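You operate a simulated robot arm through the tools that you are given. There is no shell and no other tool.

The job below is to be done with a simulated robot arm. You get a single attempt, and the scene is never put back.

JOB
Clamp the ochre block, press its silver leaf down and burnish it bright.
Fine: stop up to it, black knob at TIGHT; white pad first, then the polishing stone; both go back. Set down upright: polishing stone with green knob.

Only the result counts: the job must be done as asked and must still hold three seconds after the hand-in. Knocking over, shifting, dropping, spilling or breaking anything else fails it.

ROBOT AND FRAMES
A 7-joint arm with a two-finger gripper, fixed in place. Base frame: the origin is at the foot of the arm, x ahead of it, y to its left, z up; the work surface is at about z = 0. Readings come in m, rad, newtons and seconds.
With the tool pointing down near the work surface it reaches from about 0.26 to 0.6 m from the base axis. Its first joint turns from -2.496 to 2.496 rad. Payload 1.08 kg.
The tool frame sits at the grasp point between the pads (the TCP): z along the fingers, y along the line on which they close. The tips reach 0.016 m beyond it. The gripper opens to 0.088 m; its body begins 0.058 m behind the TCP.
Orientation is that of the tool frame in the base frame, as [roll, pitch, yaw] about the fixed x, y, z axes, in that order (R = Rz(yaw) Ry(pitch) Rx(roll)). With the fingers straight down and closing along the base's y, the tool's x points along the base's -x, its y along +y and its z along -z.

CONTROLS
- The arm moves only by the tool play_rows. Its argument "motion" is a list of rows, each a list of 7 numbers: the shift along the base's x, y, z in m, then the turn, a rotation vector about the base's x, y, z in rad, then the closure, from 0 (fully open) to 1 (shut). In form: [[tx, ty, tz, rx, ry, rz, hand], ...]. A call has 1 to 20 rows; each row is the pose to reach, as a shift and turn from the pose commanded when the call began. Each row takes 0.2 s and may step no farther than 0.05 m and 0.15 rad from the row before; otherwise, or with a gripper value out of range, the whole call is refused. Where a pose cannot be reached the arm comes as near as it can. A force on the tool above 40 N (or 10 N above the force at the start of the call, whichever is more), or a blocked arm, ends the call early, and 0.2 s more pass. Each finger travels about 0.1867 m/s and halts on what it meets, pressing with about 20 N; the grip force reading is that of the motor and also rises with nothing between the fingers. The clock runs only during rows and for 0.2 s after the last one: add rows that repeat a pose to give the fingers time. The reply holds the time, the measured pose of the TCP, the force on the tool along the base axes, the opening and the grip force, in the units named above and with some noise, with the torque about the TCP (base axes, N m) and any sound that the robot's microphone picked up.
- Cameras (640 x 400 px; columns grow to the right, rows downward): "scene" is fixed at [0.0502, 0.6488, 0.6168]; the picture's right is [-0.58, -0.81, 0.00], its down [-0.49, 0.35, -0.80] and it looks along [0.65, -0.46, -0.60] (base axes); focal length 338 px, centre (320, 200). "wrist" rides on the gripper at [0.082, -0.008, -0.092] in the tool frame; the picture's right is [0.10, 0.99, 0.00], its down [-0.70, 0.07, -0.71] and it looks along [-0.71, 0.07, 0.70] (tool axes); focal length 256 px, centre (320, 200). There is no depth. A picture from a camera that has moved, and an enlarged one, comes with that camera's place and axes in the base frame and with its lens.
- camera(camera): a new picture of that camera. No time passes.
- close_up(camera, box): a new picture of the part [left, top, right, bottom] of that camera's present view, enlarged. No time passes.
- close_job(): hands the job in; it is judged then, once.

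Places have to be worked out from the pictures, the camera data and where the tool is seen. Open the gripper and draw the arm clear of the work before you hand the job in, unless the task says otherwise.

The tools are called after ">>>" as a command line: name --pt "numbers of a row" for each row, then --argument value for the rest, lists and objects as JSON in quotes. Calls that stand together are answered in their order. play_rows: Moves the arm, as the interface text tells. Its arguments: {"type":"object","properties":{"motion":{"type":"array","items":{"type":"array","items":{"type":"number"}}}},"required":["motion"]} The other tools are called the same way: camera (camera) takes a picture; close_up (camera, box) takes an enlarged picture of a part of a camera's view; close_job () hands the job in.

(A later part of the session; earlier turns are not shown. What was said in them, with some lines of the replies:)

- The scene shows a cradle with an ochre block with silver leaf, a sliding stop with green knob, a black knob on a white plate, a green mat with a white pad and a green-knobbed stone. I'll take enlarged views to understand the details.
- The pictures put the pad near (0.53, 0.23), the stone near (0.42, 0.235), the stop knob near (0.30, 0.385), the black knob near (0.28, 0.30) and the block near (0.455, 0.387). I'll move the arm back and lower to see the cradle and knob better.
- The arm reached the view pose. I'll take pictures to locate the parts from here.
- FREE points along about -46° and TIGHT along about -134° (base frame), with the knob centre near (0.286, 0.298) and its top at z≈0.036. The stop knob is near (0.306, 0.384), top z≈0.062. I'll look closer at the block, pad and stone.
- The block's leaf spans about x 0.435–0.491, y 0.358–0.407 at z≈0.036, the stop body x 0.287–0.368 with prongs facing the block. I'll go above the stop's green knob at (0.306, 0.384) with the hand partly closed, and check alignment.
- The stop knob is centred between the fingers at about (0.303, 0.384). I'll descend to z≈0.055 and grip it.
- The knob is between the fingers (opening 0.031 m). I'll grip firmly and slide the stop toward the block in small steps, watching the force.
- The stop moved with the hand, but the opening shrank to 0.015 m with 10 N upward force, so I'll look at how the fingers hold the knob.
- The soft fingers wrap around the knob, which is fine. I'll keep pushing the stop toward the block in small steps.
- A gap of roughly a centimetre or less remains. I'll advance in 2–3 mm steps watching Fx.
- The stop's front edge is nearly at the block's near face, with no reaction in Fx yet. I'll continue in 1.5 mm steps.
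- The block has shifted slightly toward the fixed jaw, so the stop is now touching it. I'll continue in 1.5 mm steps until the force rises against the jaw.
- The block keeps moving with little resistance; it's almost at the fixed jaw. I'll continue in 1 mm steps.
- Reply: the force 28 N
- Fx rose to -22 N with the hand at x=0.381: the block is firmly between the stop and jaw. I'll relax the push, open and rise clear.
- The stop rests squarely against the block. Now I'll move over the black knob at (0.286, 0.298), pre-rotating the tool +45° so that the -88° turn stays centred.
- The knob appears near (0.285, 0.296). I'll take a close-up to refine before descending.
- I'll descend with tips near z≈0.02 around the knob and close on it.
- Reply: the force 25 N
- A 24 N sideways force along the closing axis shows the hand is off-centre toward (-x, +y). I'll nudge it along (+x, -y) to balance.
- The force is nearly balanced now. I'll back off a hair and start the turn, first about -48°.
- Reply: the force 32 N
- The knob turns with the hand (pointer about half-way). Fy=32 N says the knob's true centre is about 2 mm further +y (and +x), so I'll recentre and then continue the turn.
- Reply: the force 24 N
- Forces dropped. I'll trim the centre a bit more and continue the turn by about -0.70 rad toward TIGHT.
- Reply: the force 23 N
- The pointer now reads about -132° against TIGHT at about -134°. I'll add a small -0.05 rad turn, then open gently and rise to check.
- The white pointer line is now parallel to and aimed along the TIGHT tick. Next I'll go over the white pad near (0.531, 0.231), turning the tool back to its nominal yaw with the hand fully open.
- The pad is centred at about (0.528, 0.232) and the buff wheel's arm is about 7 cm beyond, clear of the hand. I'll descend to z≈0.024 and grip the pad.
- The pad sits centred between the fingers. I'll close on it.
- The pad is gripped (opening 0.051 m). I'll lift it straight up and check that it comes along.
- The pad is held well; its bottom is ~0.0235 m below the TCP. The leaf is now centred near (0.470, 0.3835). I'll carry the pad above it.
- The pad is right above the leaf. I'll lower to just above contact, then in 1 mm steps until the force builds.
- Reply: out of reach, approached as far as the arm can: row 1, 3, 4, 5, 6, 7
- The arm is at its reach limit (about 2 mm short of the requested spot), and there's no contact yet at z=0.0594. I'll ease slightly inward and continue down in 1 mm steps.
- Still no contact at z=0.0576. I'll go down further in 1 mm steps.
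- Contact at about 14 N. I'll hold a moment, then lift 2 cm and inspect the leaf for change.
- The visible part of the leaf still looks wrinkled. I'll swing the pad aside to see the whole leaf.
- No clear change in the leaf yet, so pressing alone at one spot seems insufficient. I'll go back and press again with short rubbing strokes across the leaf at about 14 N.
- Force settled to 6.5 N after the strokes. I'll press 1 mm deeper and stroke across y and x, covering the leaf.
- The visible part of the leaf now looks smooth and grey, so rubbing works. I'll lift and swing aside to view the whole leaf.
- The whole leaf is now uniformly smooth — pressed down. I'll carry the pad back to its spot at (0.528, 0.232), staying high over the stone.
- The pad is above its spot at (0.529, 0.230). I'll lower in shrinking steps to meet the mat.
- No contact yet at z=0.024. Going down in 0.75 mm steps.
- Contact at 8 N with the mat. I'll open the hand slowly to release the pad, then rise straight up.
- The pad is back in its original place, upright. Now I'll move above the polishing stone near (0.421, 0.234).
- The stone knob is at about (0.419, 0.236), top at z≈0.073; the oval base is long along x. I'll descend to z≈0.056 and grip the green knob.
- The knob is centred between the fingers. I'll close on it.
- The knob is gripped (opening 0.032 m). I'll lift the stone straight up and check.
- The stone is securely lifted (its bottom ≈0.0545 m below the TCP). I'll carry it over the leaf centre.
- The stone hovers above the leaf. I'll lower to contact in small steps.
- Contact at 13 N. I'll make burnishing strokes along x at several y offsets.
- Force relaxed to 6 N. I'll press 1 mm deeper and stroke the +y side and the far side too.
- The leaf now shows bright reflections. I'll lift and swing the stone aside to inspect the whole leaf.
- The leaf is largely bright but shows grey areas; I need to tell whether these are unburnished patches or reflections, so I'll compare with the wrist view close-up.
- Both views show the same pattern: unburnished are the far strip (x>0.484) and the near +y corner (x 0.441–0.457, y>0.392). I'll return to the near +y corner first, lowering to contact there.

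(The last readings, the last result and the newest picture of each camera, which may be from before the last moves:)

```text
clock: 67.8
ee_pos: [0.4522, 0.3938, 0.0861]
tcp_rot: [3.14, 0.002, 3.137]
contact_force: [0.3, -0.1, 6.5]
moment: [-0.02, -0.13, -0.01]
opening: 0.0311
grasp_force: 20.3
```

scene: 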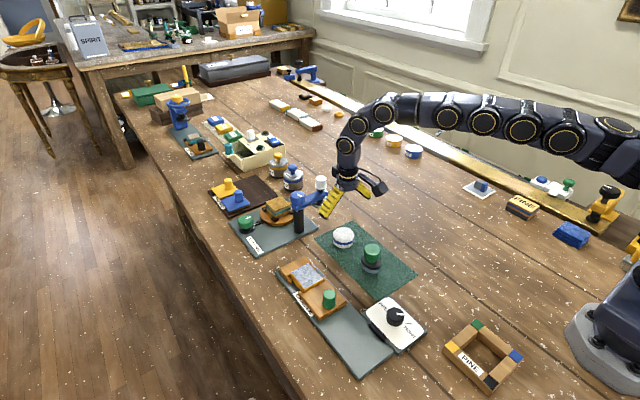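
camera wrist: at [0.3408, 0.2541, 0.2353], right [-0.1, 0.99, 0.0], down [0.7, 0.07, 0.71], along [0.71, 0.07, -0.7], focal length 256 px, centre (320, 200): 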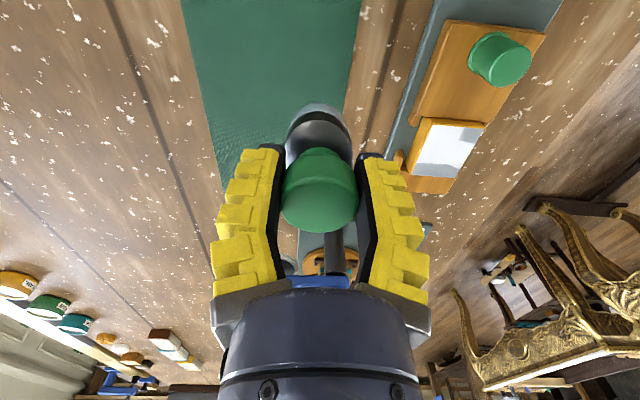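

Contact at 6.5 N on the near +y corner. I'll press slightly more and stroke back and forth here.

>>> play_rows --pt "0 0 -0.001 0 0 0 1.0" --pt "-0.005 0 -0.001 0 0 0 1.0" --pt "-0.01 0 -0.001 0 0 0 1.0" --pt "-0.005 0.001 -0.001 0 0 0 1.0" --pt "0 0.002 -0.001 0 0 0 1.0" --pt "0.005 0.002 -0.0015 0 0 0 1.0" --pt "0 0.003 -0.0015 0 0 0 1.0" --pt "-0.005 0.004 -0.0015 0 0 0 1.0" --pt "-0.01 0.004 -0.0015 0 0 0 1.0" --pt "-0.005 0.004 -0.002 0 0 0 1.0" --pt "0 0.003 -0.002 0 0 0 1.0" --pt "-0.005 -0.001 -0.002 0 0 0 1.0" --pt "-0.01 -0.004 -0.002 0 0 0 1.0" --pt "-0.005 0 -0.002 0 0 0 1.0" --pt "0 0 -0.002 0 0 0 1.0"

>>> close_up --camera "scene" --box '[270, 230, 350, 310]'

```text
clock: 71.0
ee_pos: [0.4503, 0.3932, 0.0822]
tcp_rot: [3.139, 0.0, 3.138]
contact_force: [-1.5, 0.4, 3.8]
moment: [0.04, 0.05, 0.03]
opening: 0.031
grasp_force: 19.8
```

```text
5.00 times, centred on (310, 270) of scene
camera zoom: at [0.0502, 0.6488, 0.6168], right [-0.58, -0.81, 0.0], down [-0.49, 0.35, -0.8], along [0.65, -0.46, -0.6], focal length 1689 px, centre (370, -150)
```

zoom: 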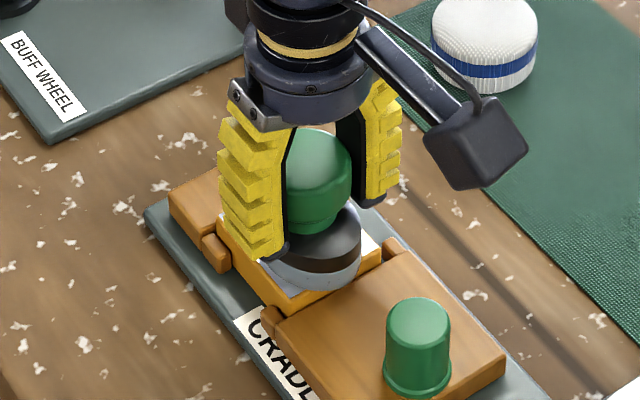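

The stone has slid up slightly in the grip but holds 4 N contact. Now I'll lift a few mm and move to the far -y region near (0.477, 0.366), then lower to contact.

>>> play_rows --pt "0 0 0.005 0 0 0 1.0" --pt "0.013 -0.014 0.006 0 0 0 1.0" --pt "0.027 -0.027 0.005 0 0 0 1.0" --pt "0.027 -0.027 0.002 0 0 0 1.0" --pt "0.027 -0.027 0.0 0 0 0 1.0" --pt "0.027 -0.027 -0.001 0 0 0 1.0" --pt "0.027 -0.027 -0.001 0 0 0 1.0"

```text
clock: 72.6
ee_pos: [0.478, 0.366, 0.0828]
tcp_rot: [3.141, 0.0, 3.139]
contact_force: [-1.9, -2.7, 12.8]
moment: [-0.02, -0.02, -0.02]
opening: 0.0314
grasp_force: 19.8
```

Reached (0.478, 0.366) with 13 N. I'll stroke along y and x here to burnish the far -y cell and toward the middle.

>>> play_rows --pt "0 -0.004 0 0 0 0 1.0" --pt "0.003 -0.006 0 0 0 0 1.0" --pt "0.003 -0.002 0 0 0 0 1.0" --pt "0.001 0.002 0 0 0 0 1.0" --pt "-0.001 0.006 0 0 0 0 1.0" --pt "-0.004 0.01 -0.0005 0 0 0 1.0" --pt "-0.008 0.006 -0.0005 0 0 0 1.0" --pt "-0.004 0.002 -0.0005 0 0 0 1.0" --pt "0.001 -0.002 -0.0005 0 0 0 1.0" --pt "0.003 -0.006 -0.0005 0 0 0 1.0" --pt "-0.003 -0.006 -0.001 0 0 0 1.0" --pt "0.003 -0.004 -0.001 0 0 0 1.0" --pt "0.001 0.001 -0.001 0 0 0 1.0" --pt "-0.001 0.006 -0.001 0 0 0 1.0" --pt "-0.003 0.009 -0.001 0 0 0 1.0" --pt "-0.003 0.009 -0.001 0 0 0 1.0"

>>> close_up --camera "scene" --box '[270, 230, 350, 310]'

```text
clock: 76.0
ee_pos: [0.4746, 0.3758, 0.0803]
tcp_rot: [-3.14, 0.0, 3.139]
contact_force: [1.8, -1.1, 6.0]
moment: [-0.08, -0.16, -0.01]
opening: 0.031
grasp_force: 20.7
```

```text
5.00 times, centred on (310, 270) of scene
camera zoom: at [0.0502, 0.6488, 0.6168], right [-0.58, -0.81, 0.0], down [-0.49, 0.35, -0.8], along [0.65, -0.46, -0.6], focal length 1689 px, centre (370, -150)
```

zoom: 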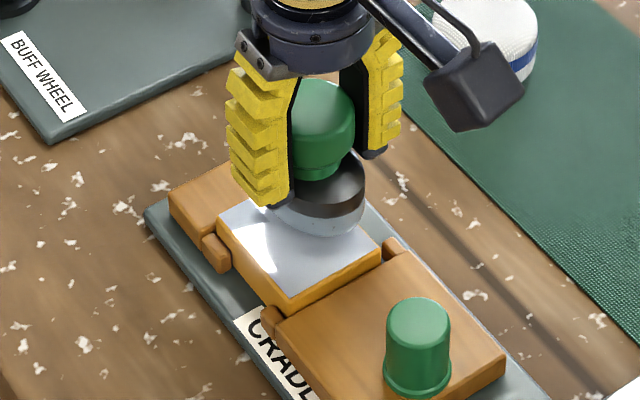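

The leaf reflects more now. I'll lift and swing aside again to check the burnish map.

>>> play_rows --pt "-0.003 0.009 0.01 0 0 0 1.0" --pt "-0.003 0.009 0.045 0 0 0 1.0" --pt "-0.015 -0.03 0.06 0 0 0 1.0" --pt "-0.03 -0.07 0.06 0 0 0 1.0" --pt "-0.048 -0.105 0.06 0 0 0 1.0" --pt "-0.048 -0.105 0.06 0 0 0 1.0"

>>> close_up --camera "scene" --box '[290, 257, 330, 292]'

>>> camera --camera "wrist"

>>> close_up --camera "scene" --box '[310, 160, 420, 265]'

```text
clock: 77.4
ee_pos: [0.4268, 0.2686, 0.1399]
tcp_rot: [-3.138, -0.001, 3.137]
contact_force: [-0.3, 0.1, -0.4]
moment: [-0.05, 0.01, 0.0]
opening: 0.0307
grasp_force: 20.2
out of reach, approached as far as the arm can: row 1, 2
```

```text
11.43 times, centred on (310, 274) of scene
camera zoom: at [0.0502, 0.6488, 0.6168], right [-0.58, -0.81, 0.0], down [-0.49, 0.35, -0.8], along [0.65, -0.46, -0.6], focal length 3860 px, centre (434, -651)
```

zoom: 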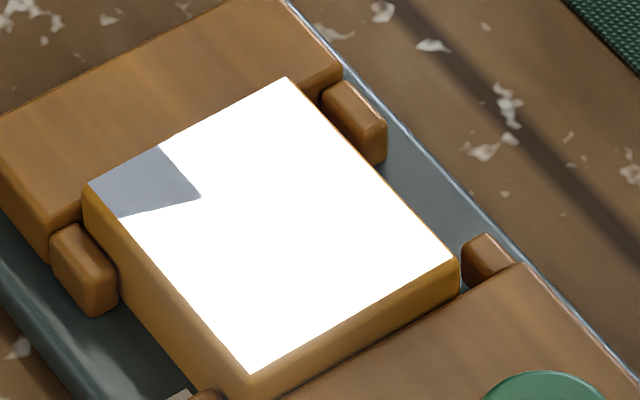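

```text
taken
camera wrist: at [0.3428, 0.2612, 0.2294], right [-0.1, 1.0, 0.0], down [0.7, 0.07, 0.71], along [0.71, 0.07, -0.71], focal length 256 px, centre (320, 200)
```

wrist: 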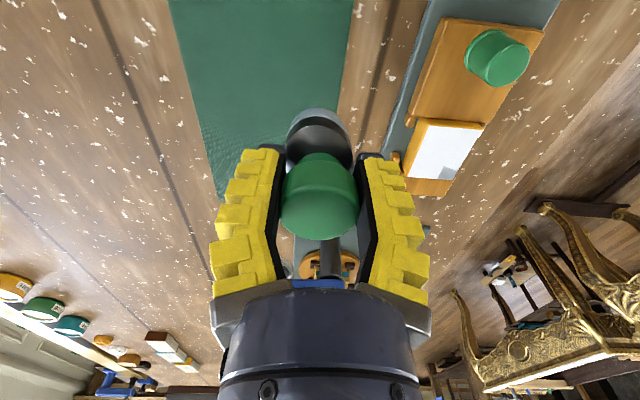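

```text
3.81 times, centred on (365, 212) of scene
camera zoom: at [0.0502, 0.6488, 0.6168], right [-0.58, -0.81, 0.0], down [-0.49, 0.35, -0.8], along [0.65, -0.46, -0.6], focal length 1287 px, centre (149, 152)
```

zoom: 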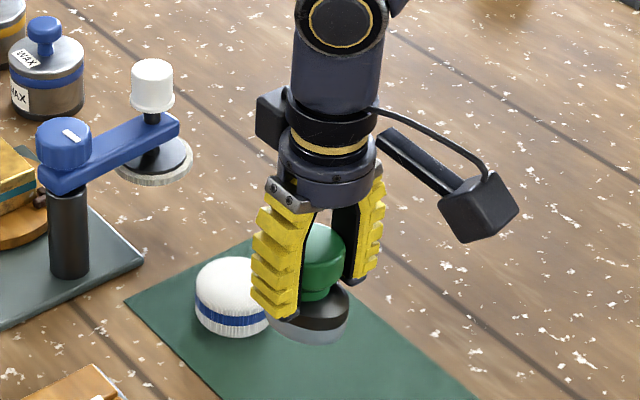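

Only the far +y corner cell (x>0.484, y>0.39) remains, just beyond vertical reach. I'll yaw the tool about +39° so the stone's long axis and the pivot line up radially, and go above the leaf; then tilt outward to reach further.

>>> play_rows --pt "0.006 0.02 0 0 0 0.136 1.0" --pt "0.012 0.045 0 0 0 0.272 1.0" --pt "0.02 0.07 0 0 0 0.408 1.0" --pt "0.028 0.09 0 0 0 0.544 1.0" --pt "0.035 0.107 -0.01 0 0 0.68 1.0" --pt "0.035 0.107 -0.025 0 0 0.68 1.0" --pt "0.035 0.107 -0.025 0 0 0.68 1.0"

>>> camera --camera "wrist"

>>> close_up --camera "scene" --box '[250, 200, 370, 310]'

```text
clock: 79.0
ee_pos: [0.461, 0.3769, 0.1158]
tcp_rot: [-3.14, 0.0, -2.463]
contact_force: [0.5, -1.2, -1.4]
moment: [-0.01, 0.01, -0.03]
opening: 0.0311
grasp_force: 19.9
```

```text
taken
camera wrist: at [0.402, 0.3193, 0.2058], right [-0.7, 0.71, 0.0], down [0.5, 0.5, 0.71], along [0.5, 0.5, -0.7], focal length 256 px, centre (320, 200)
```

wrist: 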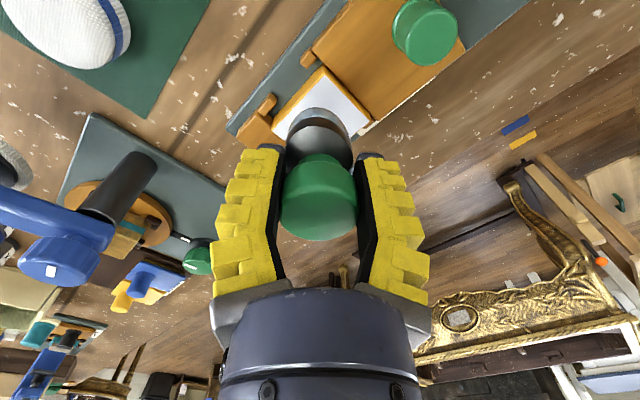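

```text
3.64 times, centred on (310, 255) of scene
camera zoom: at [0.0502, 0.6488, 0.6168], right [-0.58, -0.81, 0.0], down [-0.49, 0.35, -0.8], along [0.65, -0.46, -0.6], focal length 1228 px, centre (356, 0)
```

zoom: 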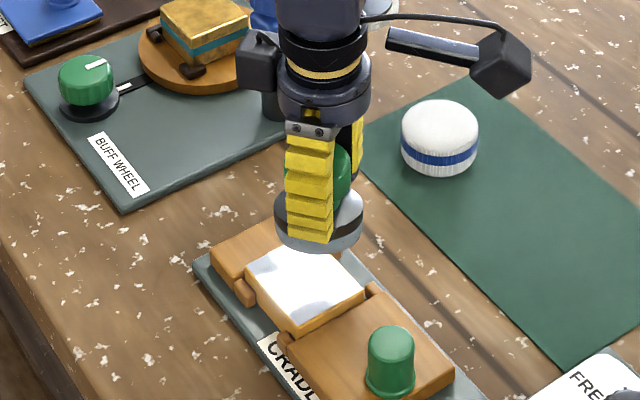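

The stone hovers over the leaf in the radial orientation. I'll now tilt 0.12 rad outward and extend to about (0.479, 0.389), still above the leaf.

>>> play_rows --pt "0.005 0.003 0 0.0252 -0.0311 0 1.0" --pt "0.01 0.006 0 0.0503 -0.0622 0 1.0" --pt "0.015 0.01 -0.004 0.0755 -0.0932 0 1.0" --pt "0.018 0.0125 -0.01 0.0755 -0.0932 0 1.0" --pt "0.018 0.0125 -0.018 0.0755 -0.0932 0 1.0" --pt "0.018 0.0125 -0.018 0.0755 -0.0932 0 1.0"

>>> camera --camera "wrist"

>>> close_up --camera "scene" --box '[260, 210, 360, 310]'

```text
clock: 80.4
ee_pos: [0.4799, 0.391, 0.0968]
tcp_rot: [-3.141, 0.121, -2.465]
contact_force: [0.2, 0.5, -1.6]
moment: [0.01, -0.01, 0.02]
opening: 0.031
grasp_force: 19.8
```

```text
taken
camera wrist: at [0.4118, 0.3257, 0.1773], right [-0.7, 0.71, -0.01], down [0.43, 0.44, 0.79], along [0.57, 0.55, -0.61], focal length 256 px, centre (320, 200)
```

wrist: 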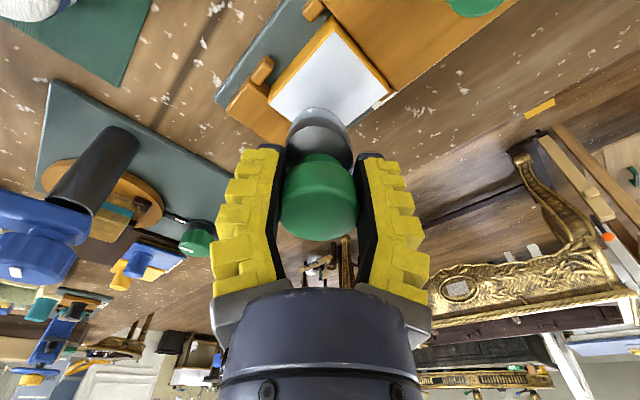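

```text
4.00 times, centred on (310, 260) of scene
camera zoom: at [0.0502, 0.6488, 0.6168], right [-0.58, -0.81, 0.0], down [-0.49, 0.35, -0.8], along [0.65, -0.46, -0.6], focal length 1351 px, centre (360, -40)
```

zoom: 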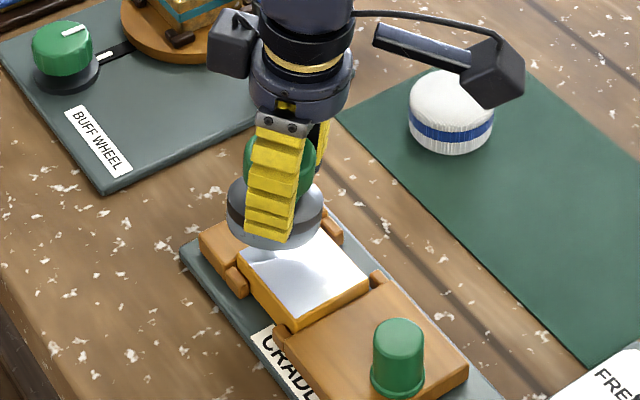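

With the tilt the arm reaches (0.480, 0.391). I'll lower here in small steps until contact.

>>> play_rows --pt "-0.002 -0.002 -0.006 0 0 0 1.0" --pt "-0.002 -0.002 -0.011 0 0 0 1.0" --pt "-0.002 -0.002 -0.013 0 0 0 1.0" --pt "-0.002 -0.002 -0.014 0 0 0 1.0" --pt "-0.002 -0.002 -0.015 0 0 0 1.0" --pt "-0.002 -0.002 -0.015 0 0 0 1.0"

>>> close_up --camera "scene" --box '[270, 220, 350, 310]'

```text
clock: 81.8
ee_pos: [0.4774, 0.3884, 0.0824]
tcp_rot: [-3.141, 0.121, -2.464]
contact_force: [0.6, -0.2, -0.2]
moment: [-0.05, -0.02, -0.03]
opening: 0.0309
grasp_force: 19.7
```

```text
4.44 times, centred on (310, 265) of scene
camera zoom: at [0.0502, 0.6488, 0.6168], right [-0.58, -0.81, 0.0], down [-0.49, 0.35, -0.8], along [0.65, -0.46, -0.6], focal length 1501 px, centre (364, -89)
```

zoom: 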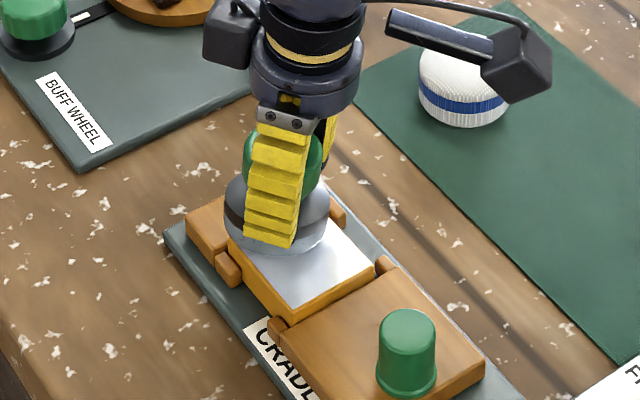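

No contact yet at z=0.0824. I'll continue down in 1 mm steps.

>>> play_rows --pt "0 0 -0.001 0 0 0 1.0" --pt "0 0 -0.002 0 0 0 1.0" --pt "0 0 -0.003 0 0 0 1.0" --pt "0 0 -0.003 0 0 0 1.0"

```text
clock: 82.8
ee_pos: [0.4783, 0.3897, 0.0812]
tcp_rot: [3.14, 0.124, -2.465]
contact_force: [1.2, 2.1, 12.2]
moment: [-0.05, 0.03, -0.03]
opening: 0.0312
grasp_force: 19.8
```

Contact at 12 N under the tilted tool, with little moment, so the stone is lying flat. I'll stroke around the far +y corner.

>>> play_rows --pt "-0.003 0.004 0 0 0 0 1.0" --pt "-0.006 0.007 0 0 0 0 1.0" --pt "-0.003 0.003 0 0 0 0 1.0" --pt "0.001 -0.001 0 0 0 0 1.0" --pt "0.004 -0.005 0 0 0 0 1.0" --pt "0.001 -0.001 -0.0005 0 0 0 1.0" --pt "-0.003 0.003 -0.0005 0 0 0 1.0" --pt "-0.008 0.001 -0.0005 0 0 0 1.0" --pt "-0.012 -0.003 -0.0005 0 0 0 1.0" --pt "-0.006 0.002 -0.001 0 0 0 1.0" --pt "-0.001 0.003 -0.001 0 0 0 1.0" --pt "0.003 0.001 -0.001 0 0 0 1.0" --pt "-0.002 0.004 -0.001 0 0 0 1.0" --pt "-0.006 0.007 -0.001 0 0 0 1.0" --pt "-0.002 0.003 -0.001 0 0 0 1.0" --pt "0 0 -0.001 0 0 0 1.0"

>>> close_up --camera "scene" --box '[270, 220, 350, 310]'

```text
clock: 86.2
ee_pos: [0.4779, 0.388, 0.0785]
tcp_rot: [3.14, 0.119, -2.464]
contact_force: [0.3, 0.3, -0.8]
moment: [0.0, 0.01, 0.01]
opening: 0.0309
grasp_force: 19.7
```

```text
4.44 times, centred on (310, 265) of scene
camera zoom: at [0.0502, 0.6488, 0.6168], right [-0.58, -0.81, 0.0], down [-0.49, 0.35, -0.8], along [0.65, -0.46, -0.6], focal length 1501 px, centre (364, -89)
```

zoom: 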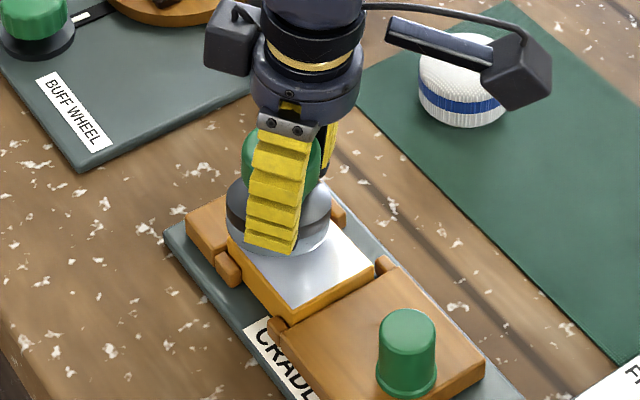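

Force fell to zero as the stone slid up in the grip. I'll press 1.5 mm deeper and stroke once more before checking.

>>> play_rows --pt "0 0 -0.001 0 0 0 1.0" --pt "0 0 -0.002 0 0 0 1.0" --pt "0 0 -0.002 0 0 0 1.0"

```text
clock: 87.0
ee_pos: [0.4776, 0.3872, 0.0791]
tcp_rot: [-3.141, 0.123, -2.465]
contact_force: [-1.2, -1.8, 9.4]
moment: [-0.16, 0.19, -0.03]
opening: 0.0309
grasp_force: 20.1
```

>>> play_rows --pt "-0.002 0.003 0 0 0 0 1.0" --pt "-0.005 0.006 0 0 0 0 1.0" --pt "-0.002 0.004 0 0 0 0 1.0" --pt "0.001 0.001 0 0 0 0 1.0" --pt "0.003 -0.002 0 0 0 0 1.0" --pt "0.0 0.002 0 0 0 0 1.0" --pt "-0.004 0.005 0 0 0 0 1.0" --pt "-0.004 0.005 0.006 0 0 0 1.0" --pt "-0.004 0.003 0.025 0 0 0 1.0" --pt "-0.01 -0.01 0.05 -0.0252 0.0311 0 1.0" --pt "-0.02 -0.04 0.06 -0.0503 0.0622 0 1.0" --pt "-0.03 -0.075 0.065 -0.0755 0.0932 0 1.0" --pt "-0.05 -0.11 0.065 -0.0755 0.0932 0 1.0" --pt "-0.05 -0.11 0.065 -0.0755 0.0932 0 1.0"

>>> close_up --camera "scene" --box '[290, 257, 330, 292]'

>>> camera --camera "wrist"

>>> close_up --camera "scene" --box '[310, 160, 420, 265]'

```text
clock: 90.0
ee_pos: [0.4276, 0.2782, 0.142]
tcp_rot: [-3.14, 0.0, -2.463]
contact_force: [0.1, 0.0, -0.8]
moment: [-0.03, 0.02, 0.0]
opening: 0.0311
grasp_force: 19.7
```

```text
11.43 times, centred on (310, 274) of scene
camera zoom: at [0.0502, 0.6488, 0.6168], right [-0.58, -0.81, 0.0], down [-0.49, 0.35, -0.8], along [0.65, -0.46, -0.6], focal length 3860 px, centre (434, -651)
```

zoom: 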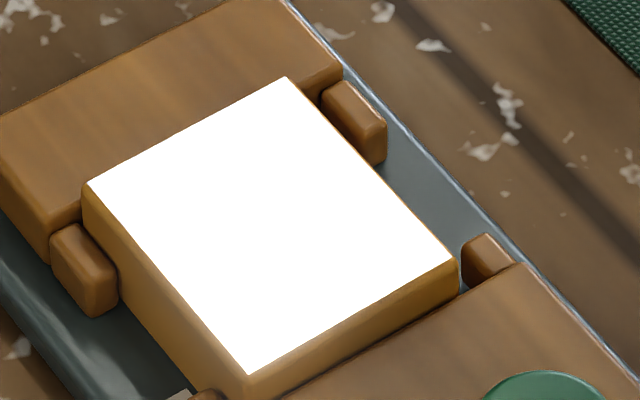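

```text
taken
camera wrist: at [0.3673, 0.2201, 0.232], right [-0.7, 0.71, 0.0], down [0.5, 0.5, 0.71], along [0.5, 0.5, -0.7], focal length 256 px, centre (320, 200)
```

wrist: 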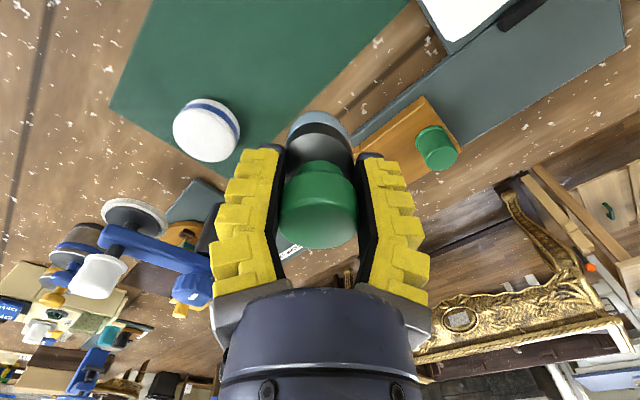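

```text
3.81 times, centred on (365, 212) of scene
camera zoom: at [0.0502, 0.6488, 0.6168], right [-0.58, -0.81, 0.0], down [-0.49, 0.35, -0.8], along [0.65, -0.46, -0.6], focal length 1287 px, centre (149, 152)
```

zoom: 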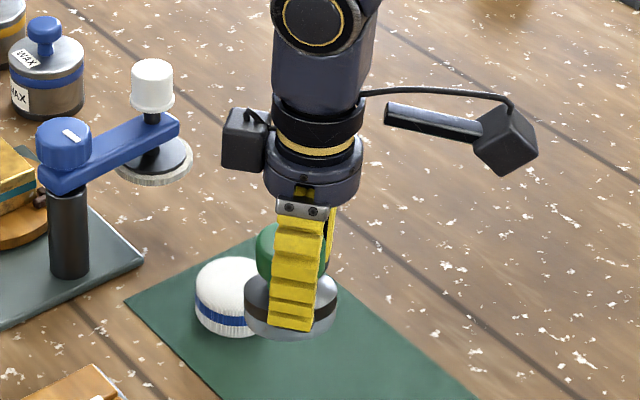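

The whole leaf is now uniformly bright. I'll turn the tool back by -0.68 rad and carry the stone back above its spot at (0.420, 0.236).

>>> play_rows --pt "-0.0015 -0.009 0 0 0 -0.136 1.0" --pt "-0.003 -0.018 0 0 0 -0.272 1.0" --pt "-0.0045 -0.027 0 0 0 -0.408 1.0" --pt "-0.006 -0.036 0 0 0 -0.544 1.0" --pt "-0.0076 -0.042 -0.01 0 0 -0.68 1.0" --pt "-0.0076 -0.042 -0.04 0 0 -0.68 1.0" --pt "-0.0076 -0.042 -0.06 0 0 -0.68 1.0" --pt "-0.0076 -0.042 -0.06 0 0 -0.68 1.0"

>>> camera --camera "wrist"

>>> close_up --camera "scene" --box '[320, 200, 420, 290]'

```text
clock: 91.8
ee_pos: [0.4193, 0.2356, 0.0812]
tcp_rot: [3.14, 0.0, 3.139]
contact_force: [0.1, -0.8, -0.4]
moment: [0.02, -0.01, -0.05]
opening: 0.0309
grasp_force: 20.0
```

```text
taken
camera wrist: at [0.3361, 0.2269, 0.1708], right [-0.1, 1.0, 0.0], down [0.7, 0.07, 0.71], along [0.71, 0.07, -0.7], focal length 256 px, centre (320, 200)
```

wrist: 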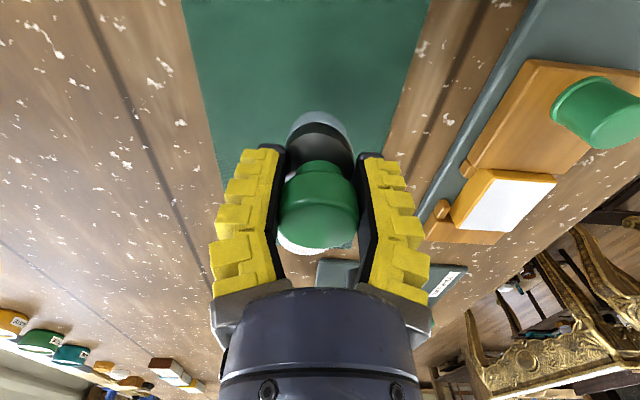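

```text
4.44 times, centred on (370, 245) of scene
camera zoom: at [0.0502, 0.6488, 0.6168], right [-0.58, -0.81, 0.0], down [-0.49, 0.35, -0.8], along [0.65, -0.46, -0.6], focal length 1501 px, centre (98, 0)
```

zoom: 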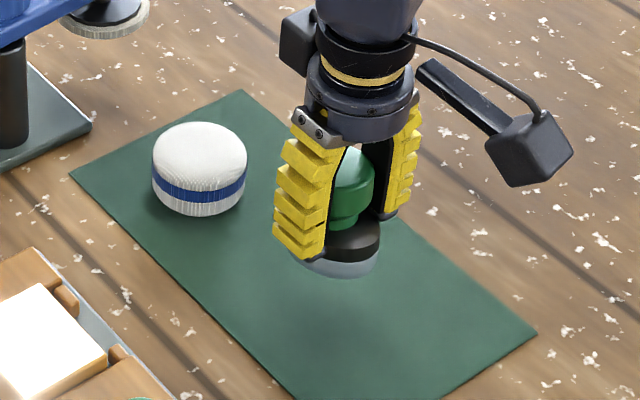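

The stone is back over its spot; I want to check its tilt in the grip before setting down.

>>> close_up --camera "scene" --box '[345, 225, 395, 270]'

>>> close_up --camera "wrist" --box '[260, 90, 380, 260]'

```text
8.89 times, centred on (370, 248) of scene
camera zoom: at [0.0502, 0.6488, 0.6168], right [-0.58, -0.81, 0.0], down [-0.49, 0.35, -0.8], along [0.65, -0.46, -0.6], focal length 3002 px, centre (-124, -222)
```

zoom: 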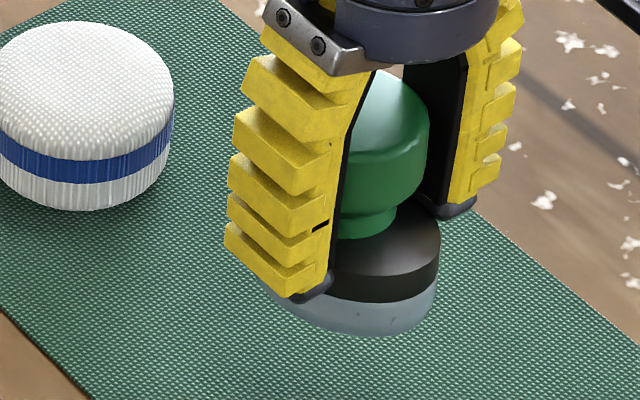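

```text
2.35 times, centred on (320, 175) of wrist
camera zoom: at [0.3361, 0.2269, 0.1708], right [-0.1, 1.0, 0.0], down [0.7, 0.07, 0.71], along [0.71, 0.07, -0.7], focal length 602 px, centre (320, 259)
```

zoom: 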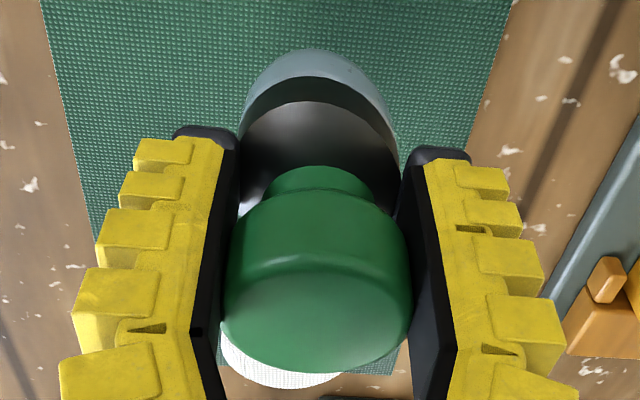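

The stone looks about level in the grip. I'll lower it toward the mat in shrinking steps until contact.

>>> play_rows --pt "0.001 0.001 -0.015 0 0 0 1.0" --pt "0.001 0.001 -0.026 0 0 0 1.0" --pt "0.001 0.001 -0.029 0 0 0 1.0" --pt "0.001 0.001 -0.031 0 0 0 1.0" --pt "0.001 0.001 -0.031 0 0 0 1.0"

```text
clock: 93.0
ee_pos: [0.4216, 0.2361, 0.0512]
tcp_rot: [3.141, 0.0, 3.139]
contact_force: [-0.8, 0.4, -1.2]
moment: [0.04, 0.01, -0.02]
opening: 0.0314
grasp_force: 20.1
```

No contact at z=0.051 yet. Continuing in 1 mm steps.

>>> play_rows --pt "0 0 -0.001 0 0 0 1.0" --pt "0 0 -0.002 0 0 0 1.0" --pt "0 0 -0.003 0 0 0 1.0" --pt "0 0 -0.003 0 0 0 1.0"

```text
clock: 94.0
ee_pos: [0.4203, 0.2369, 0.0469]
tcp_rot: [3.141, -0.001, 3.138]
contact_force: [0.0, -0.5, -0.8]
moment: [-0.02, 0.01, -0.01]
opening: 0.0308
grasp_force: 20.0
```

>>> play_rows --pt "0 0 -0.001 0 0 0 1.0" --pt "0 0 -0.002 0 0 0 1.0" --pt "0 0 -0.002 0 0 0 1.0"

>>> close_up --camera "scene" --box '[335, 225, 405, 285]'

```text
clock: 94.8
ee_pos: [0.4212, 0.2367, 0.0475]
tcp_rot: [3.141, 0.003, 3.138]
contact_force: [-2.6, -1.1, 10.2]
moment: [-0.06, -0.15, -0.06]
opening: 0.0309
grasp_force: 19.6
```

```text
6.67 times, centred on (370, 255) of scene
camera zoom: at [0.0502, 0.6488, 0.6168], right [-0.58, -0.81, 0.0], down [-0.49, 0.35, -0.8], along [0.65, -0.46, -0.6], focal length 2252 px, centre (-13, -167)
```

zoom: 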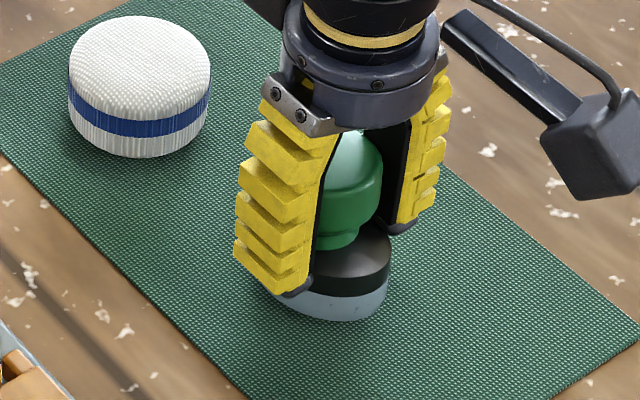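

Contact at 10 N, with the moment saying the far edge touches first. I'll tilt the tool slightly outward to lay the stone flat before releasing.

>>> play_rows --pt "0 0 0 0 -0.03 0 1.0" --pt "0 0 0 0 -0.06 0 1.0" --pt "0 0 0 0 -0.06 0 1.0"

```text
clock: 95.6
ee_pos: [0.421, 0.2359, 0.0455]
tcp_rot: [-3.14, 0.06, 3.138]
contact_force: [0.1, 0.1, -0.9]
moment: [0.0, 0.03, 0.0]
opening: 0.0309
grasp_force: 20.1
```

Tilting removed the contact, so the stone is levelling. I'll lower another 1–1.5 mm.

>>> play_rows --pt "0 0 -0.001 0 0 0 1.0" --pt "0 0 -0.0015 0 0 0 1.0" --pt "0 0 -0.0015 0 0 0 1.0"

>>> close_up --camera "scene" --box '[335, 225, 405, 285]'

```text
clock: 96.4
ee_pos: [0.4209, 0.2374, 0.0447]
tcp_rot: [3.141, 0.06, 3.138]
contact_force: [-4.3, -0.9, 10.0]
moment: [-0.11, 0.1, -0.03]
opening: 0.0312
grasp_force: 20.0
```

```text
6.67 times, centred on (370, 255) of scene
camera zoom: at [0.0502, 0.6488, 0.6168], right [-0.58, -0.81, 0.0], down [-0.49, 0.35, -0.8], along [0.65, -0.46, -0.6], focal length 2252 px, centre (-13, -167)
```

zoom: 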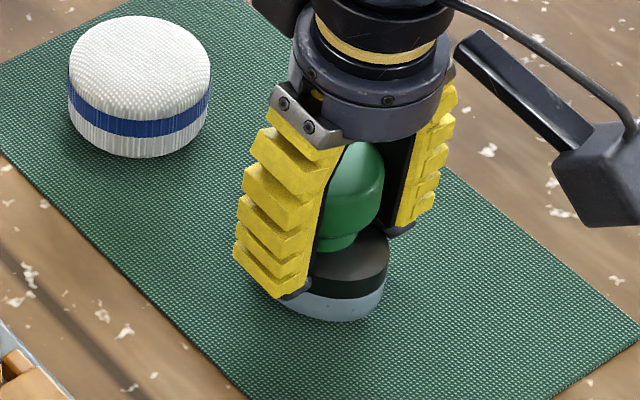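

The stone is essentially flat now. I'll open slowly and rise straight up.

>>> play_rows --pt "0 0 0.0003 0 0 0 0.62" --pt "0 0 0.0005 0 0 0 0.5" --pt "0 0 0.0005 0 0 0 0.35" --pt "0 0 0.0005 0 0 0 0.2" --pt "0 0 0.0005 0 0 0 0.1" --pt "0 0 0.015 0 0 0 0.1" --pt "0 0 0.04 0 0 0 0.1" --pt "0 0 0.075 0 0 0 0.1" --pt "0 0 0.11 0 0.03 0 0.1" --pt "0 0 0.11 0 0.06 0 0.1"

>>> close_up --camera "scene" --box '[315, 215, 405, 285]'

>>> camera --camera "wrist"

```text
clock: 98.6
ee_pos: [0.4224, 0.2387, 0.1555]
tcp_rot: [3.141, 0.0, 3.139]
contact_force: [-0.4, -0.4, -0.6]
moment: [0.0, 0.0, 0.02]
opening: 0.0808
grasp_force: 0.5
```

```text
5.71 times, centred on (360, 250) of scene
camera zoom: at [0.0502, 0.6488, 0.6168], right [-0.58, -0.81, 0.0], down [-0.49, 0.35, -0.8], along [0.65, -0.46, -0.6], focal length 1930 px, centre (91, -86)
```

zoom: 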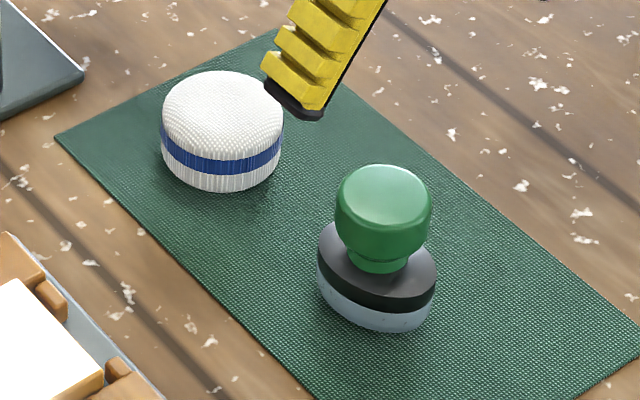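

```text
taken
camera wrist: at [0.3376, 0.229, 0.2444], right [-0.1, 0.99, 0.0], down [0.7, 0.07, 0.71], along [0.71, 0.07, -0.7], focal length 256 px, centre (320, 200)
```

wrist: 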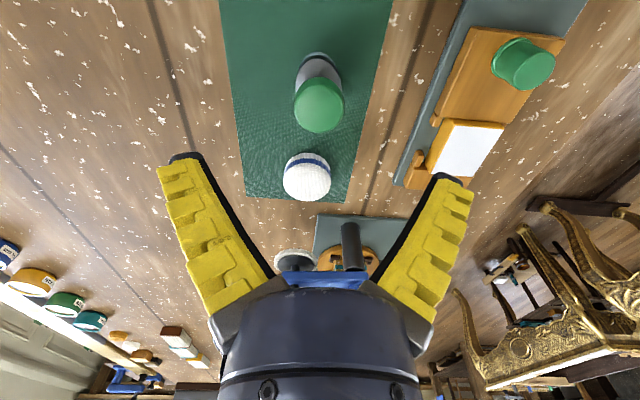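

Stone stands upright within about 3 mm of its original spot, the pad too. I'll retreat the arm to its starting height and check everything.

>>> play_rows --pt "0 0 0.045 0 0 0 0.0" --pt "-0.01 0 0.09 0 0 0 0.0" --pt "-0.04 -0.01 0.125 0 0 0 0.0" --pt "-0.075 -0.03 0.15 0 0 0 0.0" --pt "-0.11 -0.055 0.175 0 0 0 0.0" --pt "-0.14 -0.085 0.2 0 0 0 0.0" --pt "-0.15 -0.12 0.22 0 0 0 0.0" --pt "-0.15 -0.15 0.225 0 0 0 0.0" --pt "-0.15 -0.15 0.225 0 0 0 0.0"

>>> camera --camera "scene"

>>> close_up --camera "scene" --box '[260, 210, 440, 380]'

>>> close_up --camera "scene" --box '[355, 285, 435, 345]'

>>> close_up --camera "scene" --box '[280, 250, 350, 310]'

```text
clock: 100.6
ee_pos: [0.2717, 0.0865, 0.3798]
tcp_rot: [3.141, 0.001, 3.14]
contact_force: [0.0, 0.1, 0.1]
moment: [0.03, 0.02, 0.0]
opening: 0.0879
grasp_force: 0.1
```

```text
taken
```

scene: 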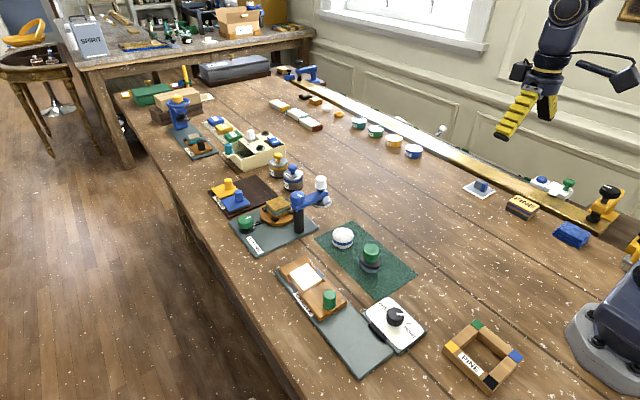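

```text
2.35 times, centred on (350, 295) of scene
camera zoom: at [0.0502, 0.6488, 0.6168], right [-0.58, -0.81, 0.0], down [-0.49, 0.35, -0.8], along [0.65, -0.46, -0.6], focal length 795 px, centre (249, -24)
```

zoom: 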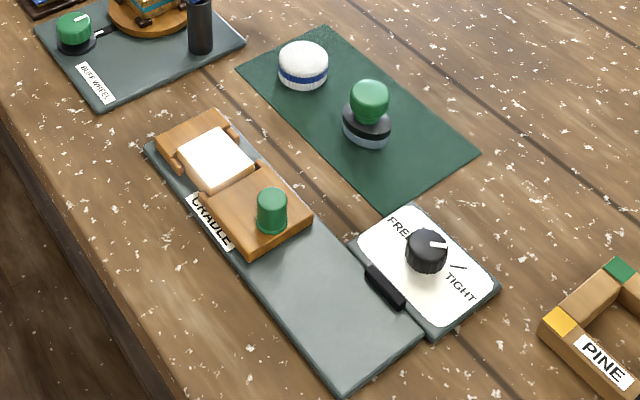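

```text
6.67 times, centred on (395, 315) of scene
camera zoom: at [0.0502, 0.6488, 0.6168], right [-0.58, -0.81, 0.0], down [-0.49, 0.35, -0.8], along [0.65, -0.46, -0.6], focal length 2252 px, centre (-180, -567)
```

zoom: 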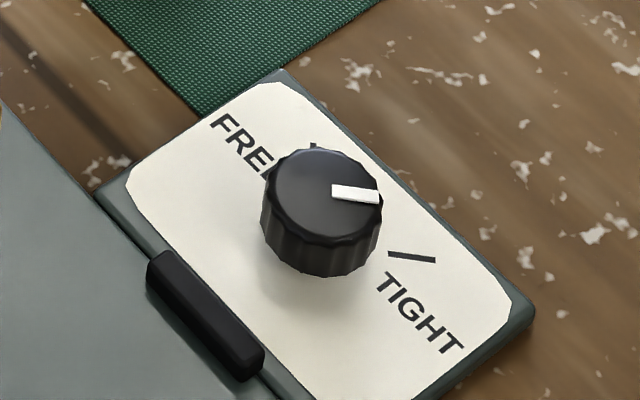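

```text
6.67 times, centred on (315, 280) of scene
camera zoom: at [0.0502, 0.6488, 0.6168], right [-0.58, -0.81, 0.0], down [-0.49, 0.35, -0.8], along [0.65, -0.46, -0.6], focal length 2252 px, centre (353, -333)
```

zoom: 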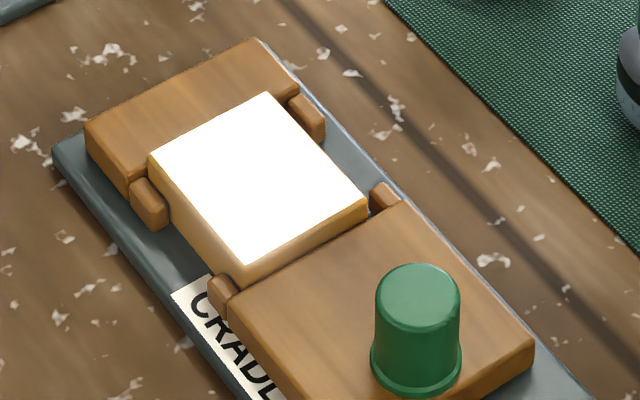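

The check shows the stop against the block, the pointer lined up with the TIGHT tick and the leaf bright all over. Pad and stone stand upright on the mat, and the arm is clear with the hand open. I'm handing the job in.

>>> close_job

```text
The job is handed in.
```

The job is handed in. The last pictures before that showed everything as asked; I haven't seen the judged result.

- **Clamp:** the stop is pushed up to the ochre block, which sits against the fixed jaw. The black knob's pointer lines up with the TIGHT mark to within a degree or two.
- **Leaf:** I rubbed it down with the white pad until it was smooth, then burnished it with the polishing stone until the whole surface was bright. The far left corner was past the arm's upright reach, so I tilted the hand outward for those last strokes.
- **Tools back:** the pad and the stone are back on the green mat, both upright. The pad is about 2 mm from its original spot and the stone about 3 mm.
- **Arm:** the hand is open and clear of the work. I saw nothing else on the bench moved.
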